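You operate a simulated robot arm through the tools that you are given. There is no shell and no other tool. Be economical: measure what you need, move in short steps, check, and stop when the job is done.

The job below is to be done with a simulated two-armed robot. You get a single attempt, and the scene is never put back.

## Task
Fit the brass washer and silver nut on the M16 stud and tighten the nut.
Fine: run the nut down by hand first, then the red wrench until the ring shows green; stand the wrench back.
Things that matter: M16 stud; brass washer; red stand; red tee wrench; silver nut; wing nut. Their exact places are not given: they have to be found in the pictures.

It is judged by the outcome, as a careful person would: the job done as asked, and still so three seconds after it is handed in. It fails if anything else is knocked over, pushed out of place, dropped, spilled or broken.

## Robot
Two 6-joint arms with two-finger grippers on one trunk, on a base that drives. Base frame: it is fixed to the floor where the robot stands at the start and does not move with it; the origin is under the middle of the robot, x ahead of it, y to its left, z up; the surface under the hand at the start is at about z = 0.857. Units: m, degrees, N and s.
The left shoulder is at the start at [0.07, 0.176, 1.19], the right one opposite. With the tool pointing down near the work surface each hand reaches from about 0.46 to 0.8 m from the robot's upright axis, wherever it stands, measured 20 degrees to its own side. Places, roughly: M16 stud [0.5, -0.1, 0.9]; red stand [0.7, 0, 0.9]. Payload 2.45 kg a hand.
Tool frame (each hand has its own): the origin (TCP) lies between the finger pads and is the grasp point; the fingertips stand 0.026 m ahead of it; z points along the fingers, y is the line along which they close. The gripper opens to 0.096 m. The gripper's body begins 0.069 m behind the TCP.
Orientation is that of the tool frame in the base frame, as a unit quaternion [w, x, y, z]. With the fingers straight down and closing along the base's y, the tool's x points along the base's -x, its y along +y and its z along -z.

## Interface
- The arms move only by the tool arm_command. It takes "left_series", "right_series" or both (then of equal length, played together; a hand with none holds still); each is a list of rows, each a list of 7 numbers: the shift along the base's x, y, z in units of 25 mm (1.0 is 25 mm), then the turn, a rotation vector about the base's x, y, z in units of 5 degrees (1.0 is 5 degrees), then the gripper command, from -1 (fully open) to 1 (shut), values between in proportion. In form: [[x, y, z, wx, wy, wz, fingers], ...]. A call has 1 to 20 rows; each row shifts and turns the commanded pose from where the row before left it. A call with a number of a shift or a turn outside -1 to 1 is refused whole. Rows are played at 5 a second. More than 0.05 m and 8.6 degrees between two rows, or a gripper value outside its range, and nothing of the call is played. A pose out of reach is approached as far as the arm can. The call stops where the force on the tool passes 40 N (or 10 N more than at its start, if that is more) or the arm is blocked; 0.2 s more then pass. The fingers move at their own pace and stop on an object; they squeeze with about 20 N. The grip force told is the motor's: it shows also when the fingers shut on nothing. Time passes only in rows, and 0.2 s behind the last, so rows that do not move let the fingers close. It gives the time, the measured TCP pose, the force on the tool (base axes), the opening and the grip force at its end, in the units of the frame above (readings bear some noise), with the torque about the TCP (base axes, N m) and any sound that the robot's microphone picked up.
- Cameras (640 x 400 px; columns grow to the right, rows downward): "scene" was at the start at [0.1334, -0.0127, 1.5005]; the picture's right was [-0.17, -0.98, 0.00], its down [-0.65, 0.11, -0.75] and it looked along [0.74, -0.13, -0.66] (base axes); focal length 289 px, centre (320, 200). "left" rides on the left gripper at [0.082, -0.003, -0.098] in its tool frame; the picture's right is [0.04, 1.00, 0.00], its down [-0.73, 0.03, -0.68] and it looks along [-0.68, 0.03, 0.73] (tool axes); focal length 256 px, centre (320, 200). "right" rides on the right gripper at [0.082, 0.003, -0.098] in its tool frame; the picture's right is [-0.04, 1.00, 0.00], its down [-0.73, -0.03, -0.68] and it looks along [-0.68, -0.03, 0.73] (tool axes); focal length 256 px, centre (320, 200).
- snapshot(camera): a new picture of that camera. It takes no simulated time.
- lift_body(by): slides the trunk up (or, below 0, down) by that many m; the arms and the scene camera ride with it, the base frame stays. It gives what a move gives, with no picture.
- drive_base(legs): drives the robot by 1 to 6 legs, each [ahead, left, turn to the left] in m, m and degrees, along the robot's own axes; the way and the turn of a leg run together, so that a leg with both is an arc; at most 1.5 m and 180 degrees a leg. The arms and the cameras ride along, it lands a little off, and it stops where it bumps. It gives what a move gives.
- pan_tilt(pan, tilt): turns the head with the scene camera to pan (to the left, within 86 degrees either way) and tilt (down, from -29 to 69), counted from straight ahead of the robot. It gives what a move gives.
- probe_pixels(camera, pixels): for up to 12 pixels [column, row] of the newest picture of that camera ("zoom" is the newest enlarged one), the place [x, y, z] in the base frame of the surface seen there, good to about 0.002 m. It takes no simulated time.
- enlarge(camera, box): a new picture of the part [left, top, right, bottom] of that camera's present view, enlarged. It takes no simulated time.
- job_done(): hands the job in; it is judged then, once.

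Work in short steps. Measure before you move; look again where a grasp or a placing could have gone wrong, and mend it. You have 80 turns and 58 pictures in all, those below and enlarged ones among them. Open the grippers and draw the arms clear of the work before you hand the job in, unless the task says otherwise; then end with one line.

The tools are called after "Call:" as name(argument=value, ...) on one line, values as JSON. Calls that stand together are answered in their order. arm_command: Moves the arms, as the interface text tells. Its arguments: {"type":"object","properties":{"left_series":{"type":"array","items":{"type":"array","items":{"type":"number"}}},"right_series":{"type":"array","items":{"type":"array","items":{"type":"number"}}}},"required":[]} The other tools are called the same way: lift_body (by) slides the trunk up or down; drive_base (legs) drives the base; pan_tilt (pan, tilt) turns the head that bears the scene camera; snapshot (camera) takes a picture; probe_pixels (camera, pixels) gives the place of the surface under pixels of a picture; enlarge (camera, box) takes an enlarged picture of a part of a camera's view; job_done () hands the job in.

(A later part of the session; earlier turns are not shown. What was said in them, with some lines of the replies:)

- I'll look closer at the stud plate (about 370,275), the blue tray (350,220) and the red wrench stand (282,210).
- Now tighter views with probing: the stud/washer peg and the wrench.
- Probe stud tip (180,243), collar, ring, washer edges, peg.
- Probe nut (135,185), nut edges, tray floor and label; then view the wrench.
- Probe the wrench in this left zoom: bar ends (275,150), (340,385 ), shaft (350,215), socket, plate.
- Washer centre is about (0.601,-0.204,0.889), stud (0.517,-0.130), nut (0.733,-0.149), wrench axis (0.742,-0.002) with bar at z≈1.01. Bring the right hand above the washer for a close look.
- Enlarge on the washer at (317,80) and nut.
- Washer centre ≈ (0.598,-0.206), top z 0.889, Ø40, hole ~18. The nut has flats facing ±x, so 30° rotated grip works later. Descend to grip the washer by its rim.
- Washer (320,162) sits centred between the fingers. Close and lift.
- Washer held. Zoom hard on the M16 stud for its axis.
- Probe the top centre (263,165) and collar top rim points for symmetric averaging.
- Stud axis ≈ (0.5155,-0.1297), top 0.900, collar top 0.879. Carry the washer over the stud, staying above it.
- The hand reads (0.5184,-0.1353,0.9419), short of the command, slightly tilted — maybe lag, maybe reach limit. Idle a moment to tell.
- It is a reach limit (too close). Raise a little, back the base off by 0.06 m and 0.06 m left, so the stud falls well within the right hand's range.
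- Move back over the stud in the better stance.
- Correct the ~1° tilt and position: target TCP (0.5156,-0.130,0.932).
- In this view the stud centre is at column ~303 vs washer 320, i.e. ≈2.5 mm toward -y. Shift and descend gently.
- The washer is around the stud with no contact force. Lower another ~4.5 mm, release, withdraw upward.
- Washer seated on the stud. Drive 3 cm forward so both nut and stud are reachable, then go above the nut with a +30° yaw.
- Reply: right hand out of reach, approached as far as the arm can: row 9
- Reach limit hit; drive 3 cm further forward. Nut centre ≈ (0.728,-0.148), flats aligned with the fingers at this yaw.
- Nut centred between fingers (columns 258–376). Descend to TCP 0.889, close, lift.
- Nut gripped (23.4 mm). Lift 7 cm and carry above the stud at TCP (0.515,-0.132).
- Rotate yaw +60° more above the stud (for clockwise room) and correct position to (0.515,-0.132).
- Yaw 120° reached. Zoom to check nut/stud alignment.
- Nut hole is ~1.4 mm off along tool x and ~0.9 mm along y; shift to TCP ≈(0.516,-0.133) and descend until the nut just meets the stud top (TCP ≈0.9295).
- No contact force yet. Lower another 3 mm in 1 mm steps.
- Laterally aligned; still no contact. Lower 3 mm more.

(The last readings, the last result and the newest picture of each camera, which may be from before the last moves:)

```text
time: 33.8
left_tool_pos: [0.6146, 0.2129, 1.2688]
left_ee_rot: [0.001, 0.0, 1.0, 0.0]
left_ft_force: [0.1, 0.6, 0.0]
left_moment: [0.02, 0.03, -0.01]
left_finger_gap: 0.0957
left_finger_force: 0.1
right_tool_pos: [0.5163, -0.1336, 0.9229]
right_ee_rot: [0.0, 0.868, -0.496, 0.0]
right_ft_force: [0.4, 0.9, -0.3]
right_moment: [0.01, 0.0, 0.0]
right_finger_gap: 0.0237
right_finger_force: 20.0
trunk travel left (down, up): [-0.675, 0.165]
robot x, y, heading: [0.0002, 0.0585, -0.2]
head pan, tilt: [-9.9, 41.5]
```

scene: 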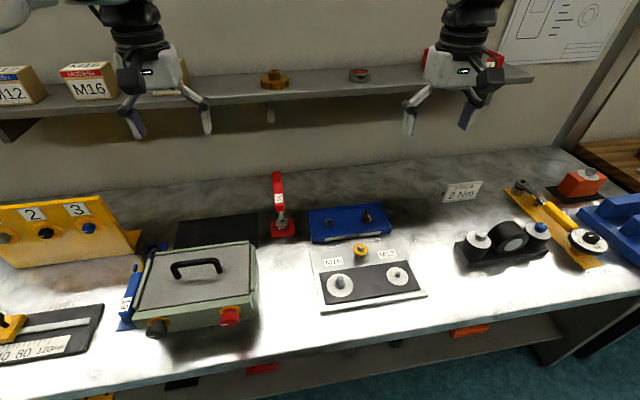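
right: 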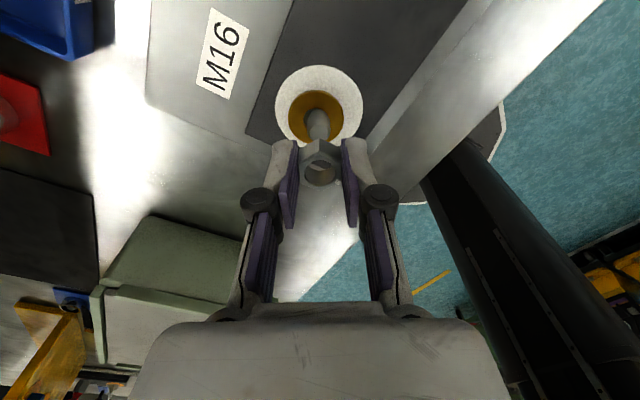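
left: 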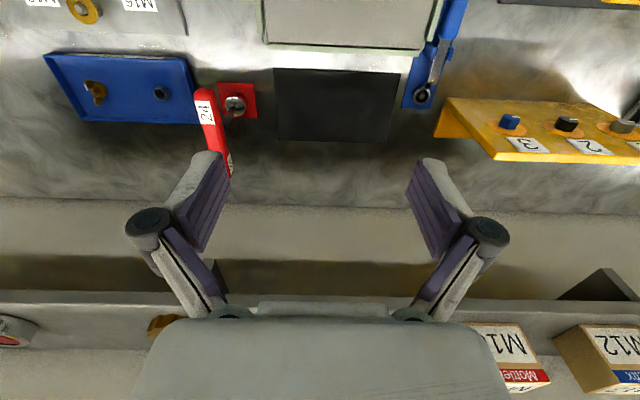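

Still no contact; look again through the nut.

Call:
enlarge(camera="right", box=[270, 100, 370, 190])

```text
4.44 times, centred on (320, 145) of right
```

zoom: 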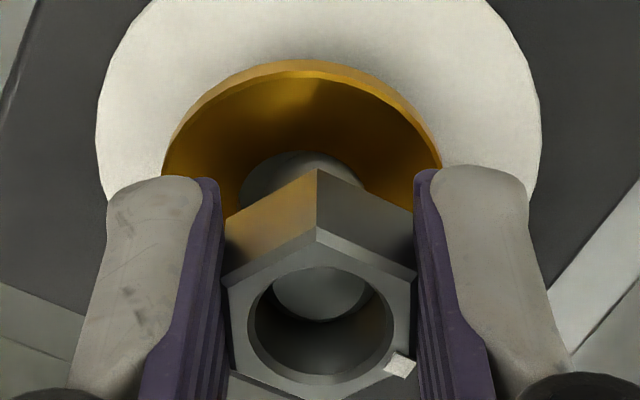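

The stud top already sits inside the nut's bore (disc at (320,290)), no force. Keep lowering in 1 mm steps watching for thread contact.

Call:
arm_command(right_series=[[0, 0, -0.04, 0, 0, 0, 1], [0, 0, -0.04, 0, 0, 0, 1], [0, 0, -0.04, 0, 0, 0, 1], [0, 0, 0, 0, 0, 0, 1]])

```text
time: 34.8
left_tool_pos: [0.614, 0.2127, 1.2688]
left_ee_rot: [0.001, 0.0, 1.0, 0.0]
left_ft_force: [0.1, 0.1, -0.4]
left_moment: [0.01, 0.0, 0.01]
left_finger_gap: 0.0961
left_finger_force: 0.0
right_tool_pos: [0.516, -0.1344, 0.9185]
right_ee_rot: [0.0, 0.868, -0.497, 0.001]
right_ft_force: [1.9, -4.9, 5.3]
right_moment: [-0.13, -0.13, 0.03]
right_finger_gap: 0.0235
right_finger_force: 19.7
trunk travel left (down, up): [-0.675, 0.165]
robot x, y, heading: [-0.0003, 0.0591, 0.0]
head pan, tilt: [-9.9, 41.5]
```

Contact: 5 N up and -4.9 N in y. Ease 0.7 mm that way and start turning clockwise with slight feed.

Call:
arm_command(right_series=[[0.01, -0.03, 0, 0, 0, 0, 1], [0, 0, -0.01, 0, 0, -1, 1], [0, 0, -0.01, 0, 0, -1, 1], [0, 0, -0.01, 0, 0, -1, 1], [0, 0, -0.01, 0, 0, -1, 1], [0, 0, -0.01, 0, 0, -1, 1], [0, 0, -0.01, 0, 0, -1, 1], [0, 0, -0.01, 0, 0, -1, 1], [0, 0, -0.01, 0, 0, -1, 1], [0, 0, -0.01, 0, 0, -1, 1], [0, 0, -0.01, 0, 0, -1, 1], [0, 0, 0, 0, 0, 0, 1]])

```text
time: 37.4
left_tool_pos: [0.6139, 0.2125, 1.2693]
left_ee_rot: [0.002, 0.0, 1.0, 0.0]
left_ft_force: [0.4, -0.7, 0.3]
left_moment: [0.01, -0.05, -0.01]
left_finger_gap: 0.0961
left_finger_force: 0.1
right_tool_pos: [0.5137, -0.1335, 0.9189]
right_ee_rot: [0.0, -0.577, 0.817, 0.0]
right_ft_force: [-11.9, -1.6, 2.8]
right_moment: [-0.18, 0.34, -0.01]
right_finger_gap: 0.0235
right_finger_force: 19.9
trunk travel left (down, up): [-0.675, 0.165]
robot x, y, heading: [-0.0035, 0.0602, -0.1]
head pan, tilt: [-9.9, 41.5]
```

Turned to yaw 70°, but a -12 N x side load has built up. Shift command −2 mm in x and keep turning 10 more rows.

Call:
arm_command(right_series=[[-0.09, -0.01, 0, 0, 0, 0, 1], [0, 0, 0, 0, 0, 0, 1], [0, 0, -0.01, 0, 0, -1, 1], [0, 0, -0.01, 0, 0, -1, 1], [0, 0, -0.01, 0, 0, -1, 1], [0, 0, -0.01, 0, 0, -1, 1], [0, 0, -0.01, 0, 0, -1, 1], [0, 0, -0.01, 0, 0, -1, 1], [0, 0, 0, 0, 0, 0, 1]])

Call:
enlarge(camera="right", box=[270, 100, 370, 190])

```text
time: 39.4
left_tool_pos: [0.6148, 0.2154, 1.2691]
left_ee_rot: [0.001, -0.001, 1.0, -0.001]
left_ft_force: [1.0, 0.8, 0.1]
left_moment: [0.0, -0.04, 0.03]
left_finger_gap: 0.0963
left_finger_force: 0.1
right_tool_pos: [0.5127, -0.1338, 0.9171]
right_ee_rot: [0.0, -0.346, 0.938, -0.001]
right_ft_force: [-6.0, 5.8, 4.1]
right_moment: [0.1, 0.29, 0.05]
right_finger_gap: 0.0235
right_finger_force: 19.7
trunk travel left (down, up): [-0.675, 0.165]
robot x, y, heading: [-0.0024, 0.0597, -0.1]
head pan, tilt: [-9.9, 41.5]
```

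```text
4.44 times, centred on (320, 145) of right
```

zoom: 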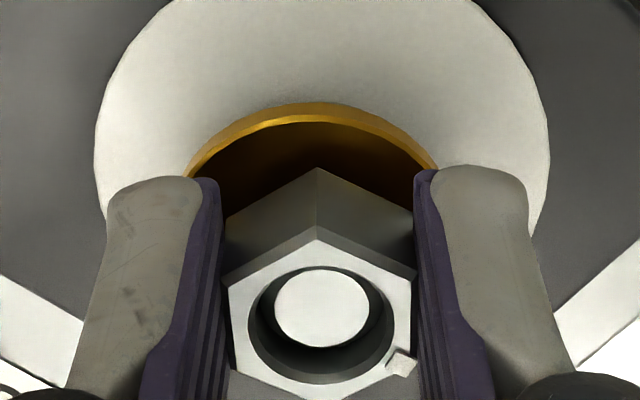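

Nut is clearly over the stud and concentric (disc (321,308) in bore (320,325)); the nut sits ~2 mm off the TCP along tool x, which explains side load. Continue 20 rows clockwise with orbit compensation.

Call:
arm_command(right_series=[[-0.03, 0.03, 0, 0, 0, -1, 1], [0, 0.006, 0, 0, 0, -1, 1], [0, 0.006, 0, 0, 0, -1, 1], [0, 0.006, 0, 0, 0, -1, 1], [0, 0.006, 0, 0, 0, -1, 1], [0, 0.006, 0, 0, 0, -1, 1], [0, 0.006, 0, 0, 0, -1, 1], [0, 0.006, 0, 0, 0, -1, 1], [0, 0.006, 0, 0, 0, -1, 1], [0, 0.006, 0, 0, 0, -1, 1], [0, 0.006, 0, 0, 0, -1, 1], [0, 0.006, 0, 0, 0, -1, 1], [0, 0.006, 0, 0, 0, -1, 1], [0, 0.006, 0, 0, 0, -1, 1], [0, 0.006, 0, 0, 0, -1, 1], [0, 0.006, 0, 0, 0, -1, 1], [0, 0.006, 0, 0, 0, -1, 1], [0, 0.006, 0, 0, 0, -1, 1], [0, 0.006, 0, 0, 0, -1, 1], [0, 0.006, 0, 0, 0, -1, 1]])

```text
time: 43.5
left_tool_pos: [0.6173, 0.2135, 1.2681]
left_ee_rot: [0.0, -0.001, 1.0, 0.0]
left_ft_force: [0.5, 0.0, 0.6]
left_moment: [0.02, -0.02, -0.02]
left_finger_gap: 0.0959
left_finger_force: 0.0
right_tool_pos: [0.5139, -0.1297, 0.9162]
right_ee_rot: [-0.002, 0.496, 0.868, -0.001]
right_ft_force: [0.5, 9.0, -9.6]
right_moment: [0.2, 0.0, 0.07]
right_finger_gap: 0.0236
right_finger_force: 20.1
trunk travel left (down, up): [-0.675, 0.165]
robot x, y, heading: [-0.0016, 0.0595, -0.2]
head pan, tilt: [-9.9, 41.5]
```

fz is now −9.6 N: the thread has engaged and is drawing the nut down. Feed down a bit and turn a further 60° to yaw −120°, easing y.

Call:
arm_command(right_series=[[0, 0.06, -0.06, 0, 0, -1, 1], [0.006, 0, -0.004, 0, 0, -1, 1], [0.006, 0, -0.004, 0, 0, -1, 1], [0.006, 0, -0.004, 0, 0, -1, 1], [0.006, 0, -0.004, 0, 0, -1, 1], [0.006, 0, -0.004, 0, 0, -1, 1], [0.006, 0, -0.004, 0, 0, -1, 1], [0.006, 0, -0.004, 0, 0, -1, 1], [0.006, 0, -0.004, 0, 0, -1, 1], [0.006, 0, -0.004, 0, 0, -1, 1], [0.006, 0, -0.004, 0, 0, -1, 1], [0.006, 0, -0.004, 0, 0, -1, 1], [0, 0, 0, 0, 0, 0, 1]])

Call:
enlarge(camera="right", box=[270, 100, 370, 190])

```text
time: 46.4
left_tool_pos: [0.6172, 0.2129, 1.268]
left_ee_rot: [0.0, 0.0, 1.0, 0.0]
left_ft_force: [0.4, -0.1, 0.0]
left_moment: [0.01, 0.01, 0.0]
left_finger_gap: 0.0962
left_finger_force: 0.0
right_tool_pos: [0.5151, -0.1301, 0.9124]
right_ee_rot: [-0.002, 0.864, 0.503, 0.0]
right_ft_force: [8.8, -2.7, 1.6]
right_moment: [-0.05, -0.25, -0.09]
right_finger_gap: 0.0248
right_finger_force: 20.1
trunk travel left (down, up): [-0.675, 0.165]
robot x, y, heading: [-0.0024, 0.064, 0.0]
head pan, tilt: [-9.9, 41.5]
```

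```text
4.44 times, centred on (320, 145) of right
```

zoom: 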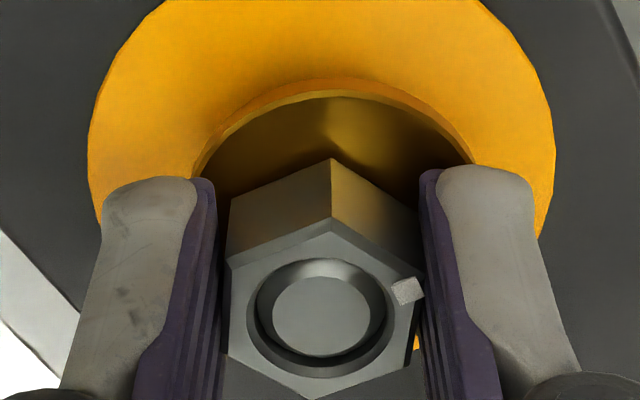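

The ring has turned amber and the nut has seated on the washer (stud flush, nut just slipped slightly in the grip): hand run-down is done. Release, rise, and unwind the wrist.

Call:
arm_command(right_series=[[0, 0, 0, 0, 0, 0, 0.2], [0, 0, 0, 0, 0, 0, -0.3], [0, 0, 0, 0, 0, 0, -0.3], [0, 0, 0.5, 0, 0, 0, -0.3], [0, 0, 0.8, 0, 0, 1, -0.3], [0, 0, 0.9, 0, 0, 1, -0.3], [0, 0, 0.9, 0, 0, 1, -0.3], [0, 0, 0.9, 0, 0, 1, -0.3], [0, 0, 0.9, 0, 0, 1, -0.3], [0, 0, 0.9, 0, 0, 1, -0.3], [0, 0, 0.9, 0, 0, 1, -0.3], [0, 0, 0, 0, 0, 1, -0.3], [0, 0, 0, 0, 0, 1, -0.3], [0, 0, 0, 0, 0, 1, -0.3], [0, 0, 0, 0, 0, 1, -0.3], [0, 0, 0, 0, 0, 1, -0.3], [0, 0, 0, 0, 0, 1, -0.3], [0, 0, 0, 0, 0, 1, -0.3], [0, 0, 0, 0, 0, 1, -0.3], [0, 0, 0, 0, 0, 1, -0.3]])

Call:
arm_command(right_series=[[0, 0, 0, 0, 0, 1, -0.3], [0, 0, 0, 0, 0, 1, -0.3], [0, 0, 0, 0, 0, 1, -0.3], [0, 0, 0, 0, 0, 1, -0.3], [0, 0, 0, 0, 0, 1, -0.3], [0, 0, 0, 0, 0, 1, -0.3], [0, 0, 0, 0, 0, 1, -0.3], [0, 0, 0, 0, 0, 1, -0.3], [0, 0, 0, 0, 0, 0, -0.3]])

Call:
snapshot(camera="scene")

```text
time: 50.5
left_tool_pos: [0.6147, 0.2128, 1.2679]
left_ee_rot: [0.0, 0.0, 1.0, 0.0]
left_ft_force: [-0.5, -0.3, 0.1]
left_moment: [-0.01, 0.0, 0.01]
left_finger_gap: 0.096
left_finger_force: 0.0
right_tool_pos: [0.5137, -0.13, 1.0808]
right_ee_rot: [0.001, 0.337, 0.941, 0.0]
right_ft_force: [-0.6, -0.7, -0.3]
right_moment: [-0.01, -0.01, -0.01]
right_finger_gap: 0.0624
right_finger_force: 0.0
trunk travel left (down, up): [-0.675, 0.165]
robot x, y, heading: [-0.0048, 0.062, 0.1]
head pan, tilt: [-9.9, 41.5]
```

```text
time: 52.5
left_tool_pos: [0.614, 0.2134, 1.2682]
left_ee_rot: [0.001, 0.0, 1.0, 0.001]
left_ft_force: [-0.7, 0.0, -0.2]
left_moment: [0.05, 0.0, 0.01]
left_finger_gap: 0.0961
left_finger_force: 0.1
right_tool_pos: [0.5143, -0.1299, 1.0823]
right_ee_rot: [0.0, -0.005, 1.0, 0.0]
right_ft_force: [0.1, 0.1, -0.2]
right_moment: [-0.03, -0.01, -0.02]
right_finger_gap: 0.0621
right_finger_force: 0.1
trunk travel left (down, up): [-0.675, 0.165]
robot x, y, heading: [-0.0052, 0.0638, 0.2]
head pan, tilt: [-9.9, 41.5]
```

```text
25 pictures are left
```

scene: 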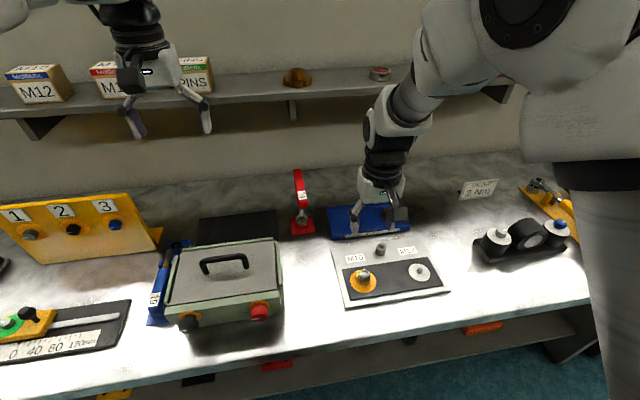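

Nut is seated with amber ring. Now measure the wrench closely at (300,205).

Call:
enlarge(camera="scene", box=[270, 160, 334, 244])

Call:
probe_pixels(camera="zoom", pixels=[[305, 65], [310, 100], [314, 130], [316, 165], [322, 200], [318, 225], [320, 265], [322, 280], [325, 325], [300, 330], [350, 325], [325, 348]])

```text
4.76 times, centred on (302, 202) of scene
```

zoom: 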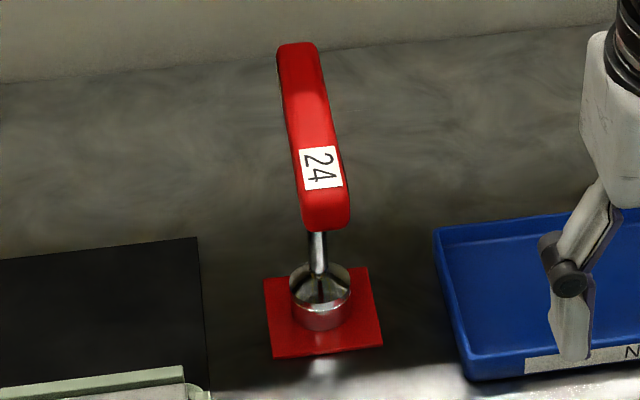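

```text
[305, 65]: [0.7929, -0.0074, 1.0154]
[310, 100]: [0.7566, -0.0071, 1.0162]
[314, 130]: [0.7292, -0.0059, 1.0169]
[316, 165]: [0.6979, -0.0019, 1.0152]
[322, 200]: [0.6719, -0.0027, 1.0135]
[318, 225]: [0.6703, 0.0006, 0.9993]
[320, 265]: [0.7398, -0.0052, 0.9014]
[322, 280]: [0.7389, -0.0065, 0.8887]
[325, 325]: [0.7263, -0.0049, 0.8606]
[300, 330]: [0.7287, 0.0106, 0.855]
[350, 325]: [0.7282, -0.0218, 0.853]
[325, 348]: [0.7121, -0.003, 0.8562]
```

Wrench: bar from x≈0.669 to 0.818 at y≈−0.0045, top 1.016, shaft near x 0.744. Go above it with the right hand at z 1.08 (closing along y).

Call:
arm_command(right_series=[[0.92, 0.5, 0, 0, 0, 0, -0.3], [0.92, 0.5, 0, 0, 0, 0, -0.3], [0.92, 0.5, 0, 0, 0, 0, -0.3], [0.92, 0.5, 0, 0, 0, 0, -0.3], [0.92, 0.5, 0, 0, 0, 0, -0.3], [0.92, 0.5, 0, 0, 0, 0, -0.3], [0.92, 0.5, 0, 0, 0, 0, -0.3], [0.92, 0.5, 0, 0, 0, 0, -0.3], [0.92, 0.5, 0, 0, 0, 0, -0.3], [0.92, 0.5, 0, 0, 0, 0, -0.3], [0, 0, 0, 0, 0, 0, -0.3], [0, 0, 0, 0, 0, 0, -0.3]])

Call:
snapshot(camera="right")

```text
time: 55.1
left_tool_pos: [0.6149, 0.2143, 1.2671]
left_ee_rot: [0.001, 0.0, 1.0, 0.001]
left_ft_force: [-0.1, -0.1, -0.1]
left_moment: [-0.04, 0.01, 0.01]
left_finger_gap: 0.0961
left_finger_force: 0.0
right_tool_pos: [0.7293, -0.0137, 1.0785]
right_ee_rot: [-0.001, -0.005, 1.0, -0.001]
right_ft_force: [0.2, -0.7, 0.3]
right_moment: [0.0, -0.03, 0.03]
right_finger_gap: 0.0624
right_finger_force: 0.0
right hand out of reach, approached as far as the arm can: row 10
trunk travel left (down, up): [-0.675, 0.165]
robot x, y, heading: [-0.0041, 0.0604, -0.1]
head pan, tilt: [-9.9, 41.5]
```

```text
23 pictures are left
```

right: 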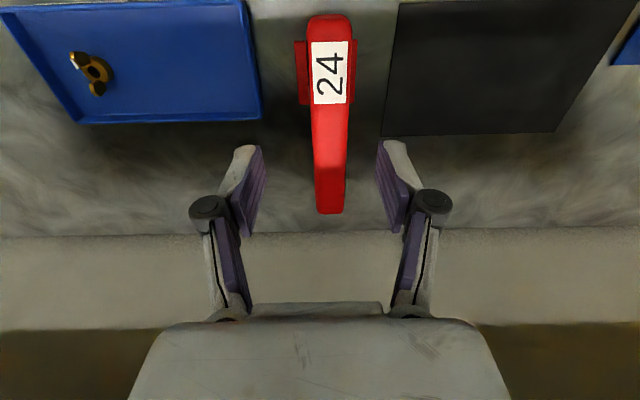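

Slightly out of reach; drive 3 cm ahead and 6 cm left, then position over the bar.

Call:
drive_base(legs=[[0.03, 0.06, 0]])

Call:
arm_command(right_series=[[0, -0.8, 0, 0, 0, 0, -0.3], [-0.3, -0.8, 0, 0, 0, 0, -0.3], [0, 0, 0, 0, 0, 0, -0.3]])

```text
time: 56.1
left_tool_pos: [0.6426, 0.2698, 1.2693]
left_ee_rot: [0.002, 0.0, 1.0, 0.001]
left_ft_force: [-0.4, 0.8, 0.6]
left_moment: [0.0, -0.01, -0.04]
left_finger_gap: 0.0962
left_finger_force: 0.0
right_tool_pos: [0.7586, 0.043, 1.0797]
right_ee_rot: [0.001, -0.004, 1.0, 0.001]
right_ft_force: [-1.1, 0.1, 1.2]
right_moment: [0.0, 0.0, -0.01]
right_finger_gap: 0.0625
right_finger_force: 0.0
trunk travel left (down, up): [-0.675, 0.165]
robot x, y, heading: [0.0293, 0.1199, -0.2]
head pan, tilt: [-9.9, 41.5]
```

```text
time: 57.0
left_tool_pos: [0.6461, 0.2736, 1.2664]
left_ee_rot: [0.001, 0.0, 1.0, -0.001]
left_ft_force: [-0.2, 0.6, 0.2]
left_moment: [0.0, 0.02, 0.02]
left_finger_gap: 0.0959
left_finger_force: 0.1
right_tool_pos: [0.7528, 0.0061, 1.0783]
right_ee_rot: [-0.001, -0.004, 1.0, -0.001]
right_ft_force: [0.3, 0.7, 0.4]
right_moment: [0.0, 0.03, 0.05]
right_finger_gap: 0.0621
right_finger_force: 0.0
trunk travel left (down, up): [-0.675, 0.165]
robot x, y, heading: [0.0248, 0.1161, 0.4]
head pan, tilt: [-9.9, 41.5]
```

Align to (0.744,−0.0045) and lower to z 1.04 before a check.

Call:
arm_command(right_series=[[-0.35, -0.42, 0, 0, 0, 0.1, -0.3], [0, 0, -0.8, 0, 0, 0, -0.3], [0, 0, -0.7, 0, 0, 0, -0.3], [0, 0, 0, 0, 0, 0, -0.3], [0, 0, 0, 0, 0, 0, -0.3]])

Call:
snapshot(camera="right")

Call:
probe_pixels(camera="right", pixels=[[320, 60], [315, 100], [315, 150], [315, 180], [300, 120], [340, 120]])

```text
time: 58.1
left_tool_pos: [0.6445, 0.2707, 1.2672]
left_ee_rot: [0.001, 0.001, 1.0, 0.0]
left_ft_force: [0.2, -0.5, 0.1]
left_moment: [0.02, 0.02, -0.01]
left_finger_gap: 0.0961
left_finger_force: 0.1
right_tool_pos: [0.7437, -0.0065, 1.0421]
right_ee_rot: [0.0, -0.009, 1.0, 0.0]
right_ft_force: [0.2, 0.0, -0.2]
right_moment: [0.01, 0.01, 0.01]
right_finger_gap: 0.0622
right_finger_force: 0.1
trunk travel left (down, up): [-0.675, 0.165]
robot x, y, heading: [0.0292, 0.1243, 0.3]
head pan, tilt: [-9.9, 41.5]
```

```text
22 pictures are left
```

right: 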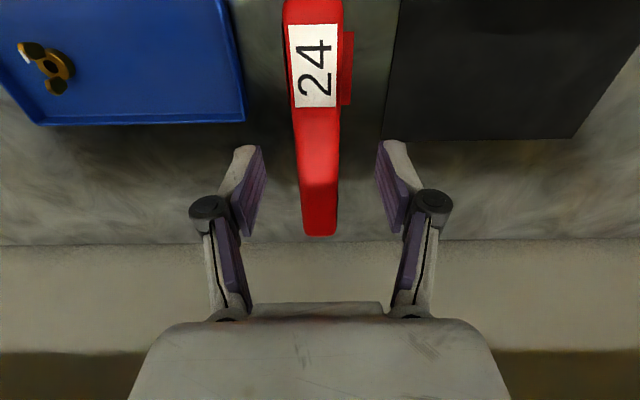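

```text
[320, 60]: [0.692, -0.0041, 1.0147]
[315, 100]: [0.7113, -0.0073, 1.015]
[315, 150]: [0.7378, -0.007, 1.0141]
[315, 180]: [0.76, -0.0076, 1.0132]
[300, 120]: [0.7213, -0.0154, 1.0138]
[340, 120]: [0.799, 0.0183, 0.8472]
```

Bar centred between the fingers (col ~318). Lower to z 1.003 and close.

Call:
arm_command(right_series=[[0, 0, -0.8, 0, 0, 0, -0.3], [0, 0, -0.72, 0, 0, 0, -0.3], [0, 0, 0, 0, 0, 0, 0.2], [0, 0, 0, 0, 0, 0, 1], [0, 0, 0, 0, 0, 0, 1], [0, 0, 0, 0, 0, 0, 1]])

```text
time: 59.5
left_tool_pos: [0.6441, 0.2712, 1.2682]
left_ee_rot: [0.0, -0.001, 1.0, 0.0]
left_ft_force: [0.8, 0.1, 0.6]
left_moment: [0.04, -0.02, -0.02]
left_finger_gap: 0.0961
left_finger_force: 0.0
right_tool_pos: [0.7427, -0.0053, 1.0041]
right_ee_rot: [0.001, -0.008, 1.0, 0.0]
right_ft_force: [0.0, -0.7, 1.7]
right_moment: [-0.01, -0.07, 0.01]
right_finger_gap: 0.025
right_finger_force: 20.0
trunk travel left (down, up): [-0.675, 0.165]
robot x, y, heading: [0.0308, 0.1191, -0.2]
head pan, tilt: [-9.9, 41.5]
```

Bar gripped (25 mm). Lift straight up 8 cm.

Call:
arm_command(right_series=[[0, 0, 0.3, 0, 0, 0, 1], [0, 0, 0.5, 0, 0, 0, 1], [0, 0, 0.8, 0, 0, 0, 1], [0, 0, 0.8, 0, 0, 0, 1], [0, 0, 0.8, 0, 0, 0, 1], [0, 0, 0, 0, 0, 0, 1], [0, 0, 0, 0, 0, 0, 1]])

Call:
enlarge(camera="scene", box=[240, 120, 400, 300])

```text
time: 61.1
left_tool_pos: [0.6452, 0.271, 1.2689]
left_ee_rot: [0.001, 0.0, 1.0, 0.0]
left_ft_force: [-0.5, -0.5, -0.4]
left_moment: [0.01, 0.02, 0.02]
left_finger_gap: 0.0963
left_finger_force: 0.0
right_tool_pos: [0.7421, -0.0056, 1.0841]
right_ee_rot: [-0.001, -0.009, 1.0, 0.0]
right_ft_force: [-0.4, 0.8, -2.6]
right_moment: [0.01, 0.03, 0.0]
right_finger_gap: 0.025
right_finger_force: 19.9
trunk travel left (down, up): [-0.675, 0.165]
robot x, y, heading: [0.0327, 0.1195, -0.2]
head pan, tilt: [-9.9, 41.5]
```

```text
2.22 times, centred on (320, 210) of scene
```

zoom: 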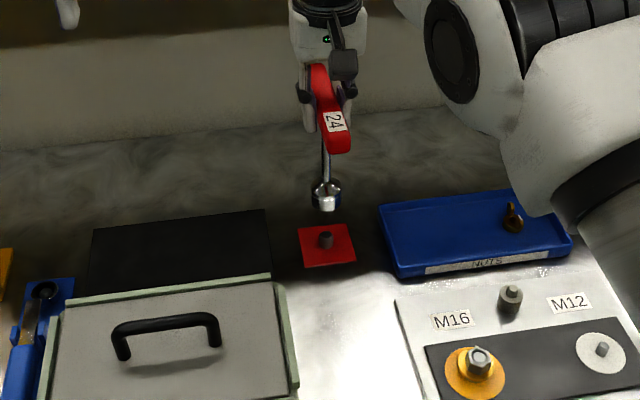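

Wrench lifted clear; stand has a peg at (326,240). Probe peg, socket, shaft and nut; then zoom on the nut for its hex angle.

Call:
probe_pixels(camera="zoom", pixels=[[325, 234], [325, 241], [300, 232], [348, 227], [356, 260], [307, 265], [326, 170], [327, 203], [312, 195], [341, 195], [480, 357], [480, 380]])

Call:
enlarge(camera="scene", box=[342, 258, 378, 284])

Call:
probe_pixels(camera="zoom", pixels=[[320, 200], [300, 200], [340, 200], [320, 180], [320, 220], [250, 200], [400, 200]])

```text
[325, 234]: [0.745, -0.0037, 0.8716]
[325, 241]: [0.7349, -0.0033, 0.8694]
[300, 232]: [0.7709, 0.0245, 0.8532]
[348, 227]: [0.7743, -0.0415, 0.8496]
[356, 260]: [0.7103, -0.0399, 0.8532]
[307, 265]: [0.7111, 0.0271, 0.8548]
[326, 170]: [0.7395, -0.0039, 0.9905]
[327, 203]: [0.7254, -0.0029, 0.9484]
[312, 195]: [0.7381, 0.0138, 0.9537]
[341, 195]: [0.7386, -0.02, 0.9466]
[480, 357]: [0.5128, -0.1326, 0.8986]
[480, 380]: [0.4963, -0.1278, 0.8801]
```

```text
15.38 times, centred on (360, 271) of scene
```

zoom: 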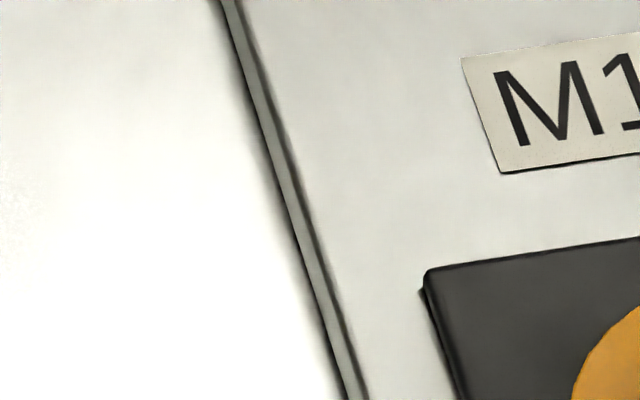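

```text
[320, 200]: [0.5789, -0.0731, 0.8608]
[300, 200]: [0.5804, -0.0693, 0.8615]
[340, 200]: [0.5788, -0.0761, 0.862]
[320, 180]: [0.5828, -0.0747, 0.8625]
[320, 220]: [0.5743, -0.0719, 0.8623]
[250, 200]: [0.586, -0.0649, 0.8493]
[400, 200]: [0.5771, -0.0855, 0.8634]
```

Axis matches the TCP. The nut is actually at scene (392,281); zoom there.

Call:
enlarge(camera="scene", box=[374, 266, 410, 294])

Call:
probe_pixels(camera="zoom", pixels=[[320, 150], [320, 180], [280, 180], [360, 180], [320, 210], [320, 250]])

```text
14.29 times, centred on (392, 280) of scene
```

zoom: 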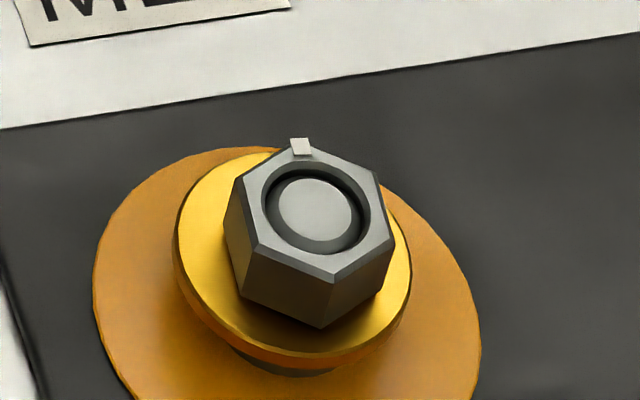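

```text
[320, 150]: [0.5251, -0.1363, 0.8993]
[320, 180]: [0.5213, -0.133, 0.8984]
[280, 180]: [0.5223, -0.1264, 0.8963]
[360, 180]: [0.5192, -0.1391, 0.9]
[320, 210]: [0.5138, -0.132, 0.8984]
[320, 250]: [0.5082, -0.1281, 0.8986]
```

Nut axis ≈ (0.5147,−0.132), top ≈0.8985, a vertex ~3° off +x. Carry the wrench over it at the same height, yawing to about +66° to leave clockwise room.

Call:
arm_command(right_series=[[-0.758, -0.422, 0.1, 0, 0, 1, 1], [-0.758, -0.422, 0.1, 0, 0, 1, 1], [-0.758, -0.422, 0, 0, 0, 1, 1], [-0.758, -0.422, 0, 0, 0, 1, 1], [-0.758, -0.422, 0, 0, 0, 1, 1], [-0.758, -0.422, 0, 0, 0, 1, 1], [-0.758, -0.422, 0, 0, 0, 1, 1], [-0.758, -0.422, 0, 0, 0, 1, 1], [-0.758, -0.422, 0, 0, 0, 1, 1], [-0.758, -0.422, 0, 0, 0, 1, 1], [-0.758, -0.422, 0, 0, 0, 1, 1], [-0.758, -0.422, 0, 0, 0, 1, 1], [0, 0, 0, 0, 0, 1, 1], [0, 0, 0, 0, 0, 0, 1], [0, 0, 0, 0, 0, 0, 1]])

Call:
enlarge(camera="scene", box=[320, 190, 440, 300])

```text
time: 64.3
left_tool_pos: [0.6443, 0.2705, 1.2689]
left_ee_rot: [0.001, 0.0, 1.0, 0.0]
left_ft_force: [-0.1, -0.2, 0.3]
left_moment: [0.04, 0.03, -0.01]
left_finger_gap: 0.0963
left_finger_force: 0.1
right_tool_pos: [0.5153, -0.1307, 1.0894]
right_ee_rot: [0.0, -0.544, 0.839, 0.0]
right_ft_force: [0.7, -0.4, -2.7]
right_moment: [0.01, -0.04, 0.01]
right_finger_gap: 0.0251
right_finger_force: 19.8
trunk travel left (down, up): [-0.675, 0.165]
robot x, y, heading: [0.0285, 0.1164, -0.1]
head pan, tilt: [-9.9, 41.5]
```

```text
3.64 times, centred on (380, 245) of scene
```

zoom: 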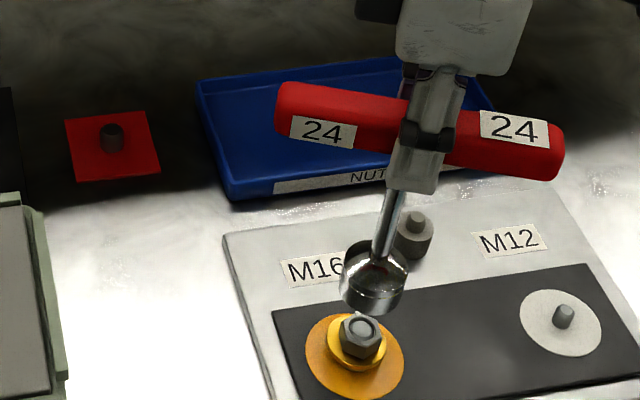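

The wrench hangs vertical, socket just above the nut, aligned within ~1 mm. Lower to just above the nut, then in 1 mm steps to feel contact.

Call:
arm_command(right_series=[[-0.02, -0.02, -0.7, 0, 0, 0, 1], [0, 0, -0.6, 0, 0, 0, 1], [0, 0, -0.15, 0, 0, 0, 1], [0, 0, -0.06, 0, 0, 0, 1], [0, 0, -0.04, 0, 0, 0, 1], [0, 0, -0.04, 0, 0, 0, 1], [0, 0, -0.04, 0, 0, 0, 1], [0, 0, 0, 0, 0, 0, 1]])

Call:
enlarge(camera="scene", box=[350, 220, 430, 300])

```text
time: 66.2
left_tool_pos: [0.6451, 0.2707, 1.2673]
left_ee_rot: [0.001, 0.0, 1.0, 0.0]
left_ft_force: [0.2, -0.5, 0.4]
left_moment: [-0.01, -0.04, -0.01]
left_finger_gap: 0.0961
left_finger_force: 0.1
right_tool_pos: [0.5151, -0.1309, 1.0479]
right_ee_rot: [0.0, -0.545, 0.838, 0.0]
right_ft_force: [1.0, 0.5, -2.5]
right_moment: [0.0, -0.02, 0.01]
right_finger_gap: 0.0251
right_finger_force: 19.8
trunk travel left (down, up): [-0.675, 0.165]
robot x, y, heading: [0.022, 0.1164, 0.0]
head pan, tilt: [-9.9, 41.5]
```

```text
5.00 times, centred on (390, 260) of scene
```

zoom: 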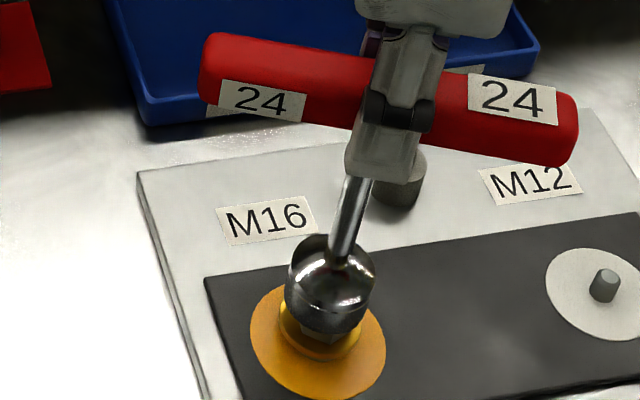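

No contact yet. Nudge 1 mm toward −y (nut axis by earlier contact −0.132) and continue down in 1 mm steps.

Call:
arm_command(right_series=[[-0.01, -0.045, 0, 0, 0, 0, 1], [0, 0, -0.04, 0, 0, 0, 1], [0, 0, -0.04, 0, 0, 0, 1], [0, 0, -0.04, 0, 0, 0, 1], [0, 0, -0.04, 0, 0, 0, 1], [0, 0, 0, 0, 0, 0, 1]])

```text
time: 67.5
left_tool_pos: [0.6448, 0.2716, 1.2686]
left_ee_rot: [0.0, 0.0, 1.0, 0.0]
left_ft_force: [-0.2, 0.1, 1.1]
left_moment: [0.0, 0.0, -0.03]
left_finger_gap: 0.0961
left_finger_force: 0.0
right_tool_pos: [0.515, -0.1333, 1.0439]
right_ee_rot: [0.0, -0.545, 0.838, 0.0]
right_ft_force: [-0.5, 0.6, -3.2]
right_moment: [0.02, 0.04, 0.03]
right_finger_gap: 0.0248
right_finger_force: 20.1
trunk travel left (down, up): [-0.675, 0.165]
robot x, y, heading: [0.0294, 0.1179, -0.0]
head pan, tilt: [-9.9, 41.5]
```

Still free. Lower 4 more mm.

Call:
arm_command(right_series=[[0, 0.02, -0.04, 0, 0, 0, 1], [0, 0, -0.04, 0, 0, 0, 1], [0, 0, -0.04, 0, 0, 0, 1], [0, 0, -0.04, 0, 0, 0, 1], [0, 0, 0, 0, 0, 0, 1]])

```text
time: 68.8
left_tool_pos: [0.644, 0.2708, 1.2688]
left_ee_rot: [0.002, 0.001, 1.0, -0.001]
left_ft_force: [0.1, 0.3, -0.1]
left_moment: [-0.02, 0.02, -0.05]
left_finger_gap: 0.0961
left_finger_force: 0.0
right_tool_pos: [0.5139, -0.1337, 1.0412]
right_ee_rot: [0.0, -0.545, 0.838, 0.0]
right_ft_force: [-3.9, -2.9, 1.1]
right_moment: [-0.3, 0.34, 0.01]
right_finger_gap: 0.0251
right_finger_force: 20.2
trunk travel left (down, up): [-0.675, 0.165]
robot x, y, heading: [0.0284, 0.1196, 0.0]
head pan, tilt: [-9.9, 41.5]
```

Contact with side load (−3.9,−2.9) N. Ease 1 mm that way and press on slightly.

Call:
arm_command(right_series=[[-0.04, -0.03, 0, 0, 0, 0, 1], [0, 0, -0.04, 0, 0, 0, 1], [0, 0, -0.04, 0, 0, 0, 1], [0, 0, 0, 0, 0, 0, 1]])

```text
time: 69.8
left_tool_pos: [0.6417, 0.2709, 1.2689]
left_ee_rot: [0.002, 0.0, 1.0, 0.0]
left_ft_force: [0.6, 0.0, -0.4]
left_moment: [-0.02, 0.0, -0.03]
left_finger_gap: 0.0958
left_finger_force: 0.0
right_tool_pos: [0.5139, -0.1335, 1.0395]
right_ee_rot: [0.002, -0.544, 0.839, -0.002]
right_ft_force: [2.9, -3.8, 23.3]
right_moment: [-0.1, -0.03, 0.01]
right_finger_gap: 0.0251
right_finger_force: 20.1
trunk travel left (down, up): [-0.675, 0.165]
robot x, y, heading: [0.0259, 0.1158, 0.0]
head pan, tilt: [-9.9, 41.5]
```

fz 23 N: resting on the nut, hex not matched. Turn clockwise in small steps and see whether it drops.

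Call:
arm_command(right_series=[[0, 0, 0.02, 0, 0, -0.7, 1], [0, 0, 0, 0, 0, -0.7, 1], [0, 0, 0, 0, 0, -0.7, 1], [0, 0, 0, 0, 0, -0.7, 1], [0, 0, 0, 0, 0, -0.7, 1], [0, 0, 0, 0, 0, 0, 1]])

```text
time: 71.2
left_tool_pos: [0.6447, 0.2726, 1.2687]
left_ee_rot: [0.0, 0.0, 1.0, 0.0]
left_ft_force: [-0.2, 0.8, 0.0]
left_moment: [-0.02, 0.04, -0.03]
left_finger_gap: 0.0961
left_finger_force: 0.1
right_tool_pos: [0.5127, -0.1333, 1.0388]
right_ee_rot: [0.0, -0.41, 0.912, 0.0]
right_ft_force: [2.6, -0.4, 7.9]
right_moment: [-0.01, -0.04, 0.51]
right_finger_gap: 0.0282
right_finger_force: 20.3
trunk travel left (down, up): [-0.675, 0.165]
robot x, y, heading: [0.0276, 0.1188, 0.3]
head pan, tilt: [-9.9, 41.5]
```

mz = 0.51 N·m with the fingers being pried to 28 mm: the socket grips the nut. Check ring and engagement.

Call:
enlarge(camera="scene", box=[340, 210, 440, 300])

```text
4.44 times, centred on (390, 255) of scene
```

zoom: 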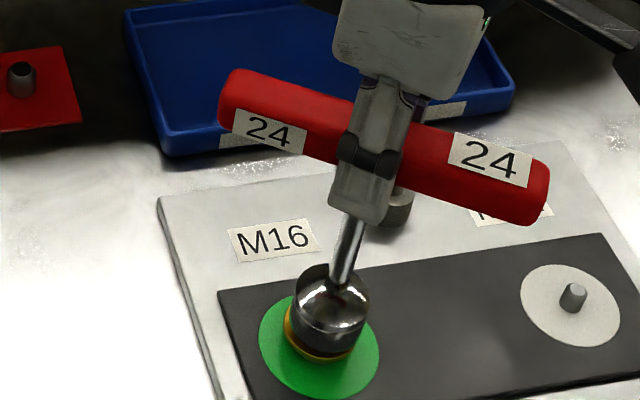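

The ring is green. Stop tightening: relax the hand back ~6° (the bar lags the fingers) and lift straight up.

Call:
arm_command(right_series=[[0, 0, 0, 0, 0, 0.6, 1], [0, 0, 0.02, 0, 0, 0.5, 1], [0, 0, 0, 0, 0, 0, 1]])

```text
time: 72.0
left_tool_pos: [0.6448, 0.2717, 1.2676]
left_ee_rot: [0.001, 0.001, 1.0, 0.0]
left_ft_force: [-0.6, 0.0, 0.2]
left_moment: [-0.02, 0.02, 0.01]
left_finger_gap: 0.0958
left_finger_force: 0.0
right_tool_pos: [0.5138, -0.1328, 1.0378]
right_ee_rot: [-0.001, -0.455, 0.891, 0.0]
right_ft_force: [-2.5, 1.7, -2.0]
right_moment: [0.09, 0.01, 0.46]
right_finger_gap: 0.0251
right_finger_force: 19.7
trunk travel left (down, up): [-0.675, 0.165]
robot x, y, heading: [0.0301, 0.1187, -0.2]
head pan, tilt: [-9.9, 41.5]
```

Relax 2° more and lift gently.

Call:
arm_command(right_series=[[0, 0, 0, 0, 0, 0.3, 1], [0, 0, 0.2, 0, 0, 0, 1], [0, 0, 0.3, 0, 0, 0, 1], [0, 0, 0.5, 0, 0, 0, 1], [0, 0, 0.8, 0, 0, 0, 1], [0, 0, 0.8, 0, 0, 0, 1], [0, 0, 0, 0, 0, 0, 1]])

Call:
enlarge(camera="scene", box=[300, 170, 460, 310])

```text
time: 73.5
left_tool_pos: [0.6461, 0.2706, 1.2683]
left_ee_rot: [0.001, 0.0, 1.0, 0.0]
left_ft_force: [0.4, 0.2, 0.8]
left_moment: [0.03, 0.01, -0.02]
left_finger_gap: 0.0958
left_finger_force: 0.1
right_tool_pos: [0.5148, -0.1328, 1.1031]
right_ee_rot: [0.0, -0.466, 0.885, 0.001]
right_ft_force: [0.1, 0.0, -2.2]
right_moment: [-0.02, 0.03, 0.01]
right_finger_gap: 0.0249
right_finger_force: 20.6
trunk travel left (down, up): [-0.675, 0.165]
robot x, y, heading: [0.0242, 0.118, 0.3]
head pan, tilt: [-9.9, 41.5]
```

```text
2.86 times, centred on (380, 240) of scene
```

zoom: 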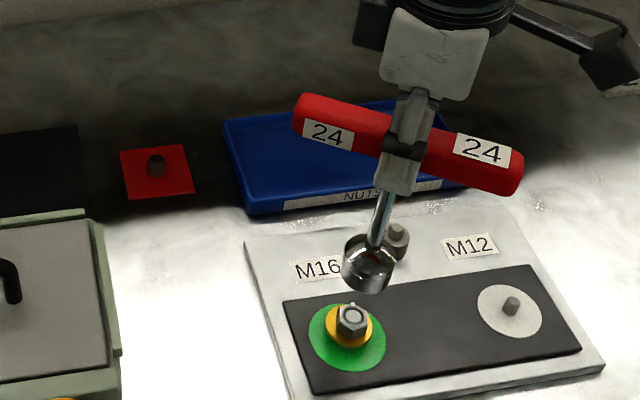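

Ring green, wrench free and upright. Return it over the stand peg at (0.7427,−0.0053), yaw back to ~1°.

Call:
arm_command(right_series=[[0.76, 0.425, 0, 0, 0, -0.91, 1], [0.76, 0.425, 0, 0, 0, -0.91, 1], [0.76, 0.425, 0, 0, 0, -0.91, 1], [0.76, 0.425, 0, 0, 0, -0.91, 1], [0.76, 0.425, 0, 0, 0, -0.91, 1], [0.76, 0.425, 0, 0, 0, -0.91, 1], [0.76, 0.425, 0, 0, 0, -0.91, 1], [0.76, 0.425, 0, 0, 0, -0.91, 1], [0.76, 0.425, 0, 0, 0, -0.91, 1], [0.76, 0.425, 0, 0, 0, -0.91, 1], [0.76, 0.425, 0, 0, 0, -0.91, 1], [0.76, 0.425, 0, 0, 0, -0.91, 1], [0, 0, -0.5, 0, 0, 0, 1], [0, 0, 0, 0, 0, 0, 1], [0, 0, 0, 0, 0, 0, 1]])

Call:
enlarge(camera="scene", box=[270, 130, 370, 250])

Call:
probe_pixels(camera="zoom", pixels=[[320, 100], [310, 250], [335, 250], [322, 265], [322, 330], [330, 330]])

```text
time: 76.8
left_tool_pos: [0.6456, 0.2711, 1.268]
left_ee_rot: [0.001, 0.001, 1.0, 0.0]
left_ft_force: [0.4, -0.9, -0.9]
left_moment: [0.01, -0.01, 0.0]
left_finger_gap: 0.096
left_finger_force: 0.0
right_tool_pos: [0.7422, -0.0069, 1.0912]
right_ee_rot: [-0.001, -0.008, 1.0, 0.0]
right_ft_force: [-0.4, 0.1, -2.8]
right_moment: [0.01, 0.01, -0.01]
right_finger_gap: 0.025
right_finger_force: 20.4
trunk travel left (down, up): [-0.675, 0.165]
robot x, y, heading: [0.0275, 0.1193, -0.3]
head pan, tilt: [-9.9, 41.5]
```

```text
3.33 times, centred on (320, 190) of scene
```

zoom: 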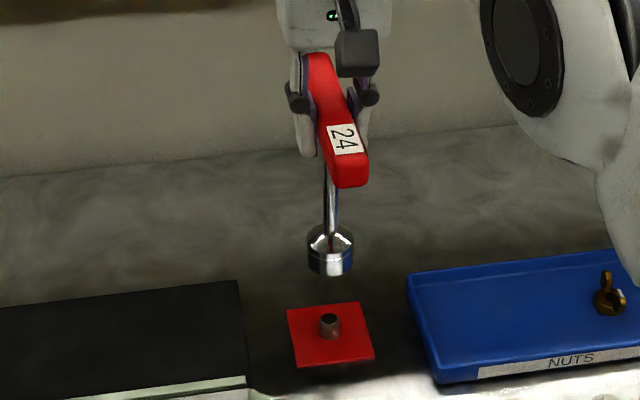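

```text
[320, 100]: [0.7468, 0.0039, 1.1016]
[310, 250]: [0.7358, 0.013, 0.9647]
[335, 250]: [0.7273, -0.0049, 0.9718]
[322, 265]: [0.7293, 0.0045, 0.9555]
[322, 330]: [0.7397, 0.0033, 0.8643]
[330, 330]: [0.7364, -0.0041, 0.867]
```

Socket (col 330) is right over the peg (col 330). Lower gently onto the stand.

Call:
arm_command(right_series=[[0.01, 0.04, -0.7, 0, 0, 0, 1], [0, 0, -0.7, 0, 0, 0, 1], [0, 0, -0.7, 0, 0, 0, 1], [0, 0, -0.4, 0, 0, 0, 1], [0, 0, -0.3, 0, 0, 0, 1], [0, 0, -0.3, 0, 0, 0, 1], [0, 0, -0.2, 0, 0, 0, 1], [0, 0, 0, 0, 0, 0, 1]])

```text
time: 78.5
left_tool_pos: [0.646, 0.2721, 1.2681]
left_ee_rot: [0.001, 0.0, 1.0, 0.0]
left_ft_force: [-0.7, 0.6, 0.4]
left_moment: [-0.03, -0.01, 0.02]
left_finger_gap: 0.0961
left_finger_force: 0.0
right_tool_pos: [0.743, -0.0058, 1.0085]
right_ee_rot: [0.0, -0.008, 1.0, 0.0]
right_ft_force: [-0.5, -1.2, -2.9]
right_moment: [-0.02, -0.05, 0.02]
right_finger_gap: 0.0253
right_finger_force: 20.2
trunk travel left (down, up): [-0.675, 0.165]
robot x, y, heading: [0.03, 0.1178, -0.1]
head pan, tilt: [-9.9, 41.5]
```

On the peg with no contact load, ~4 mm above seat. Lower the rest and check force before releasing.

Call:
arm_command(right_series=[[0, 0, -0.06, 0, 0, 0, 1], [0, 0, -0.06, 0, 0, 0, 1], [0, 0, -0.04, 0, 0, 0, 1], [0, 0, -0.03, 0, 0, 0, 1], [0, 0, 0, 0, 0, 0, 1]])

```text
time: 79.8
left_tool_pos: [0.6458, 0.2705, 1.2676]
left_ee_rot: [0.0, 0.0, 1.0, 0.001]
left_ft_force: [0.2, 0.8, 0.4]
left_moment: [0.0, -0.01, 0.03]
left_finger_gap: 0.096
left_finger_force: 0.0
right_tool_pos: [0.743, -0.005, 1.0046]
right_ee_rot: [0.0, -0.008, 1.0, 0.0]
right_ft_force: [0.2, 0.5, -3.3]
right_moment: [-0.03, 0.03, 0.01]
right_finger_gap: 0.0251
right_finger_force: 19.9
trunk travel left (down, up): [-0.675, 0.165]
robot x, y, heading: [0.027, 0.1178, 0.2]
head pan, tilt: [-9.9, 41.5]
```

Still hanging by its weight; lower 2 mm more until it rests.

Call:
arm_command(right_series=[[0, 0, -0.03, 0, 0, 0, 1], [0, 0, -0.03, 0, 0, 0, 1], [0, 0, -0.03, 0, 0, 0, 1], [0, 0, 0, 0, 0, 0, 1]])

```text
time: 80.8
left_tool_pos: [0.6431, 0.2717, 1.2687]
left_ee_rot: [0.001, 0.0, 1.0, -0.001]
left_ft_force: [0.0, 0.6, -0.9]
left_moment: [0.02, 0.01, 0.02]
left_finger_gap: 0.096
left_finger_force: 0.0
right_tool_pos: [0.7422, -0.005, 1.0035]
right_ee_rot: [0.0, -0.008, 1.0, 0.0]
right_ft_force: [0.7, -0.6, 5.2]
right_moment: [-0.04, -0.11, -0.03]
right_finger_gap: 0.0251
right_finger_force: 20.0
trunk travel left (down, up): [-0.675, 0.165]
robot x, y, heading: [0.0254, 0.1182, 0.1]
head pan, tilt: [-9.9, 41.5]
```

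It rests (+5 N). Open gently and rise clear.

Call:
arm_command(right_series=[[0, 0, 0.02, 0, 0, 0, 0.4], [0, 0, 0, 0, 0, 0, 0], [0, 0, 0, 0, 0, 0, -0.3], [0, 0, 0, 0, 0, 0, -0.3], [0, 0, 0.5, 0, 0, 0, -0.3], [0, 0, 0.8, 0, 0, 0, -0.3], [0, 0, 0.9, 0, 0, 0, -0.3], [0, 0, 0.9, 0, 0, 0, -0.3], [0, 0, 0.9, 0, 0, 0, -0.6], [-0.9, -0.5, 0.9, 0, 0, 0, -1], [-0.9, -0.8, 0.9, 0, 0, 0, -1], [-0.9, -0.8, 0.9, 0, 0, 0, -1], [-0.9, -0.8, 0.9, 0, 0, 0, -1], [-0.5, -0.8, 0, 0, 0, 0, -1], [0, 0, 0, 0, 0, 0, -1]])

Call:
snapshot(camera="scene")

Call:
enlarge(camera="scene", box=[290, 160, 440, 310])

```text
time: 84.0
left_tool_pos: [0.6456, 0.2716, 1.2676]
left_ee_rot: [0.0, 0.0, 1.0, 0.0]
left_ft_force: [0.1, -0.2, 0.5]
left_moment: [0.01, 0.03, 0.05]
left_finger_gap: 0.0959
left_finger_force: 0.1
right_tool_pos: [0.6407, -0.0971, 1.1921]
right_ee_rot: [0.0, -0.008, 1.0, 0.0]
right_ft_force: [-0.7, -1.0, -0.2]
right_moment: [-0.01, 0.01, -0.03]
right_finger_gap: 0.0962
right_finger_force: 0.0
trunk travel left (down, up): [-0.675, 0.165]
robot x, y, heading: [0.0276, 0.1197, 0.1]
head pan, tilt: [-9.9, 41.5]
```

```text
13 pictures are left
```

scene: 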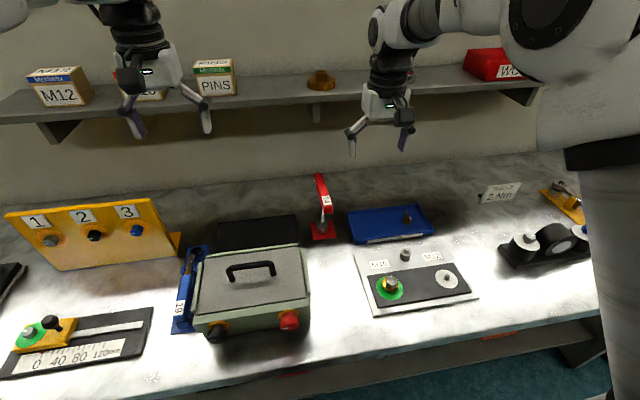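

```text
2.67 times, centred on (365, 235) of scene
```

zoom: 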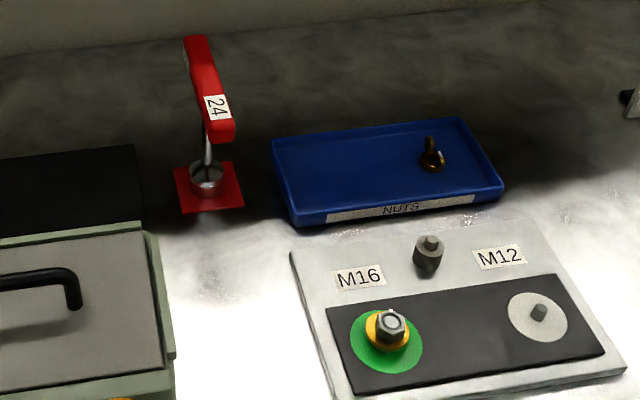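

The ring at the M16 stud is green, the wrench stands in its red stand, the wing nut is untouched in the tray, and both hands are clear and open. Handing in.

Call:
job_done()

```text
The job is handed in.
```

The brass washer and silver nut are on the M16 stud. I ran the nut down by hand, then tightened it with the red wrench until the ring showed green. The wrench is back upright in its red stand and the job is handed in.
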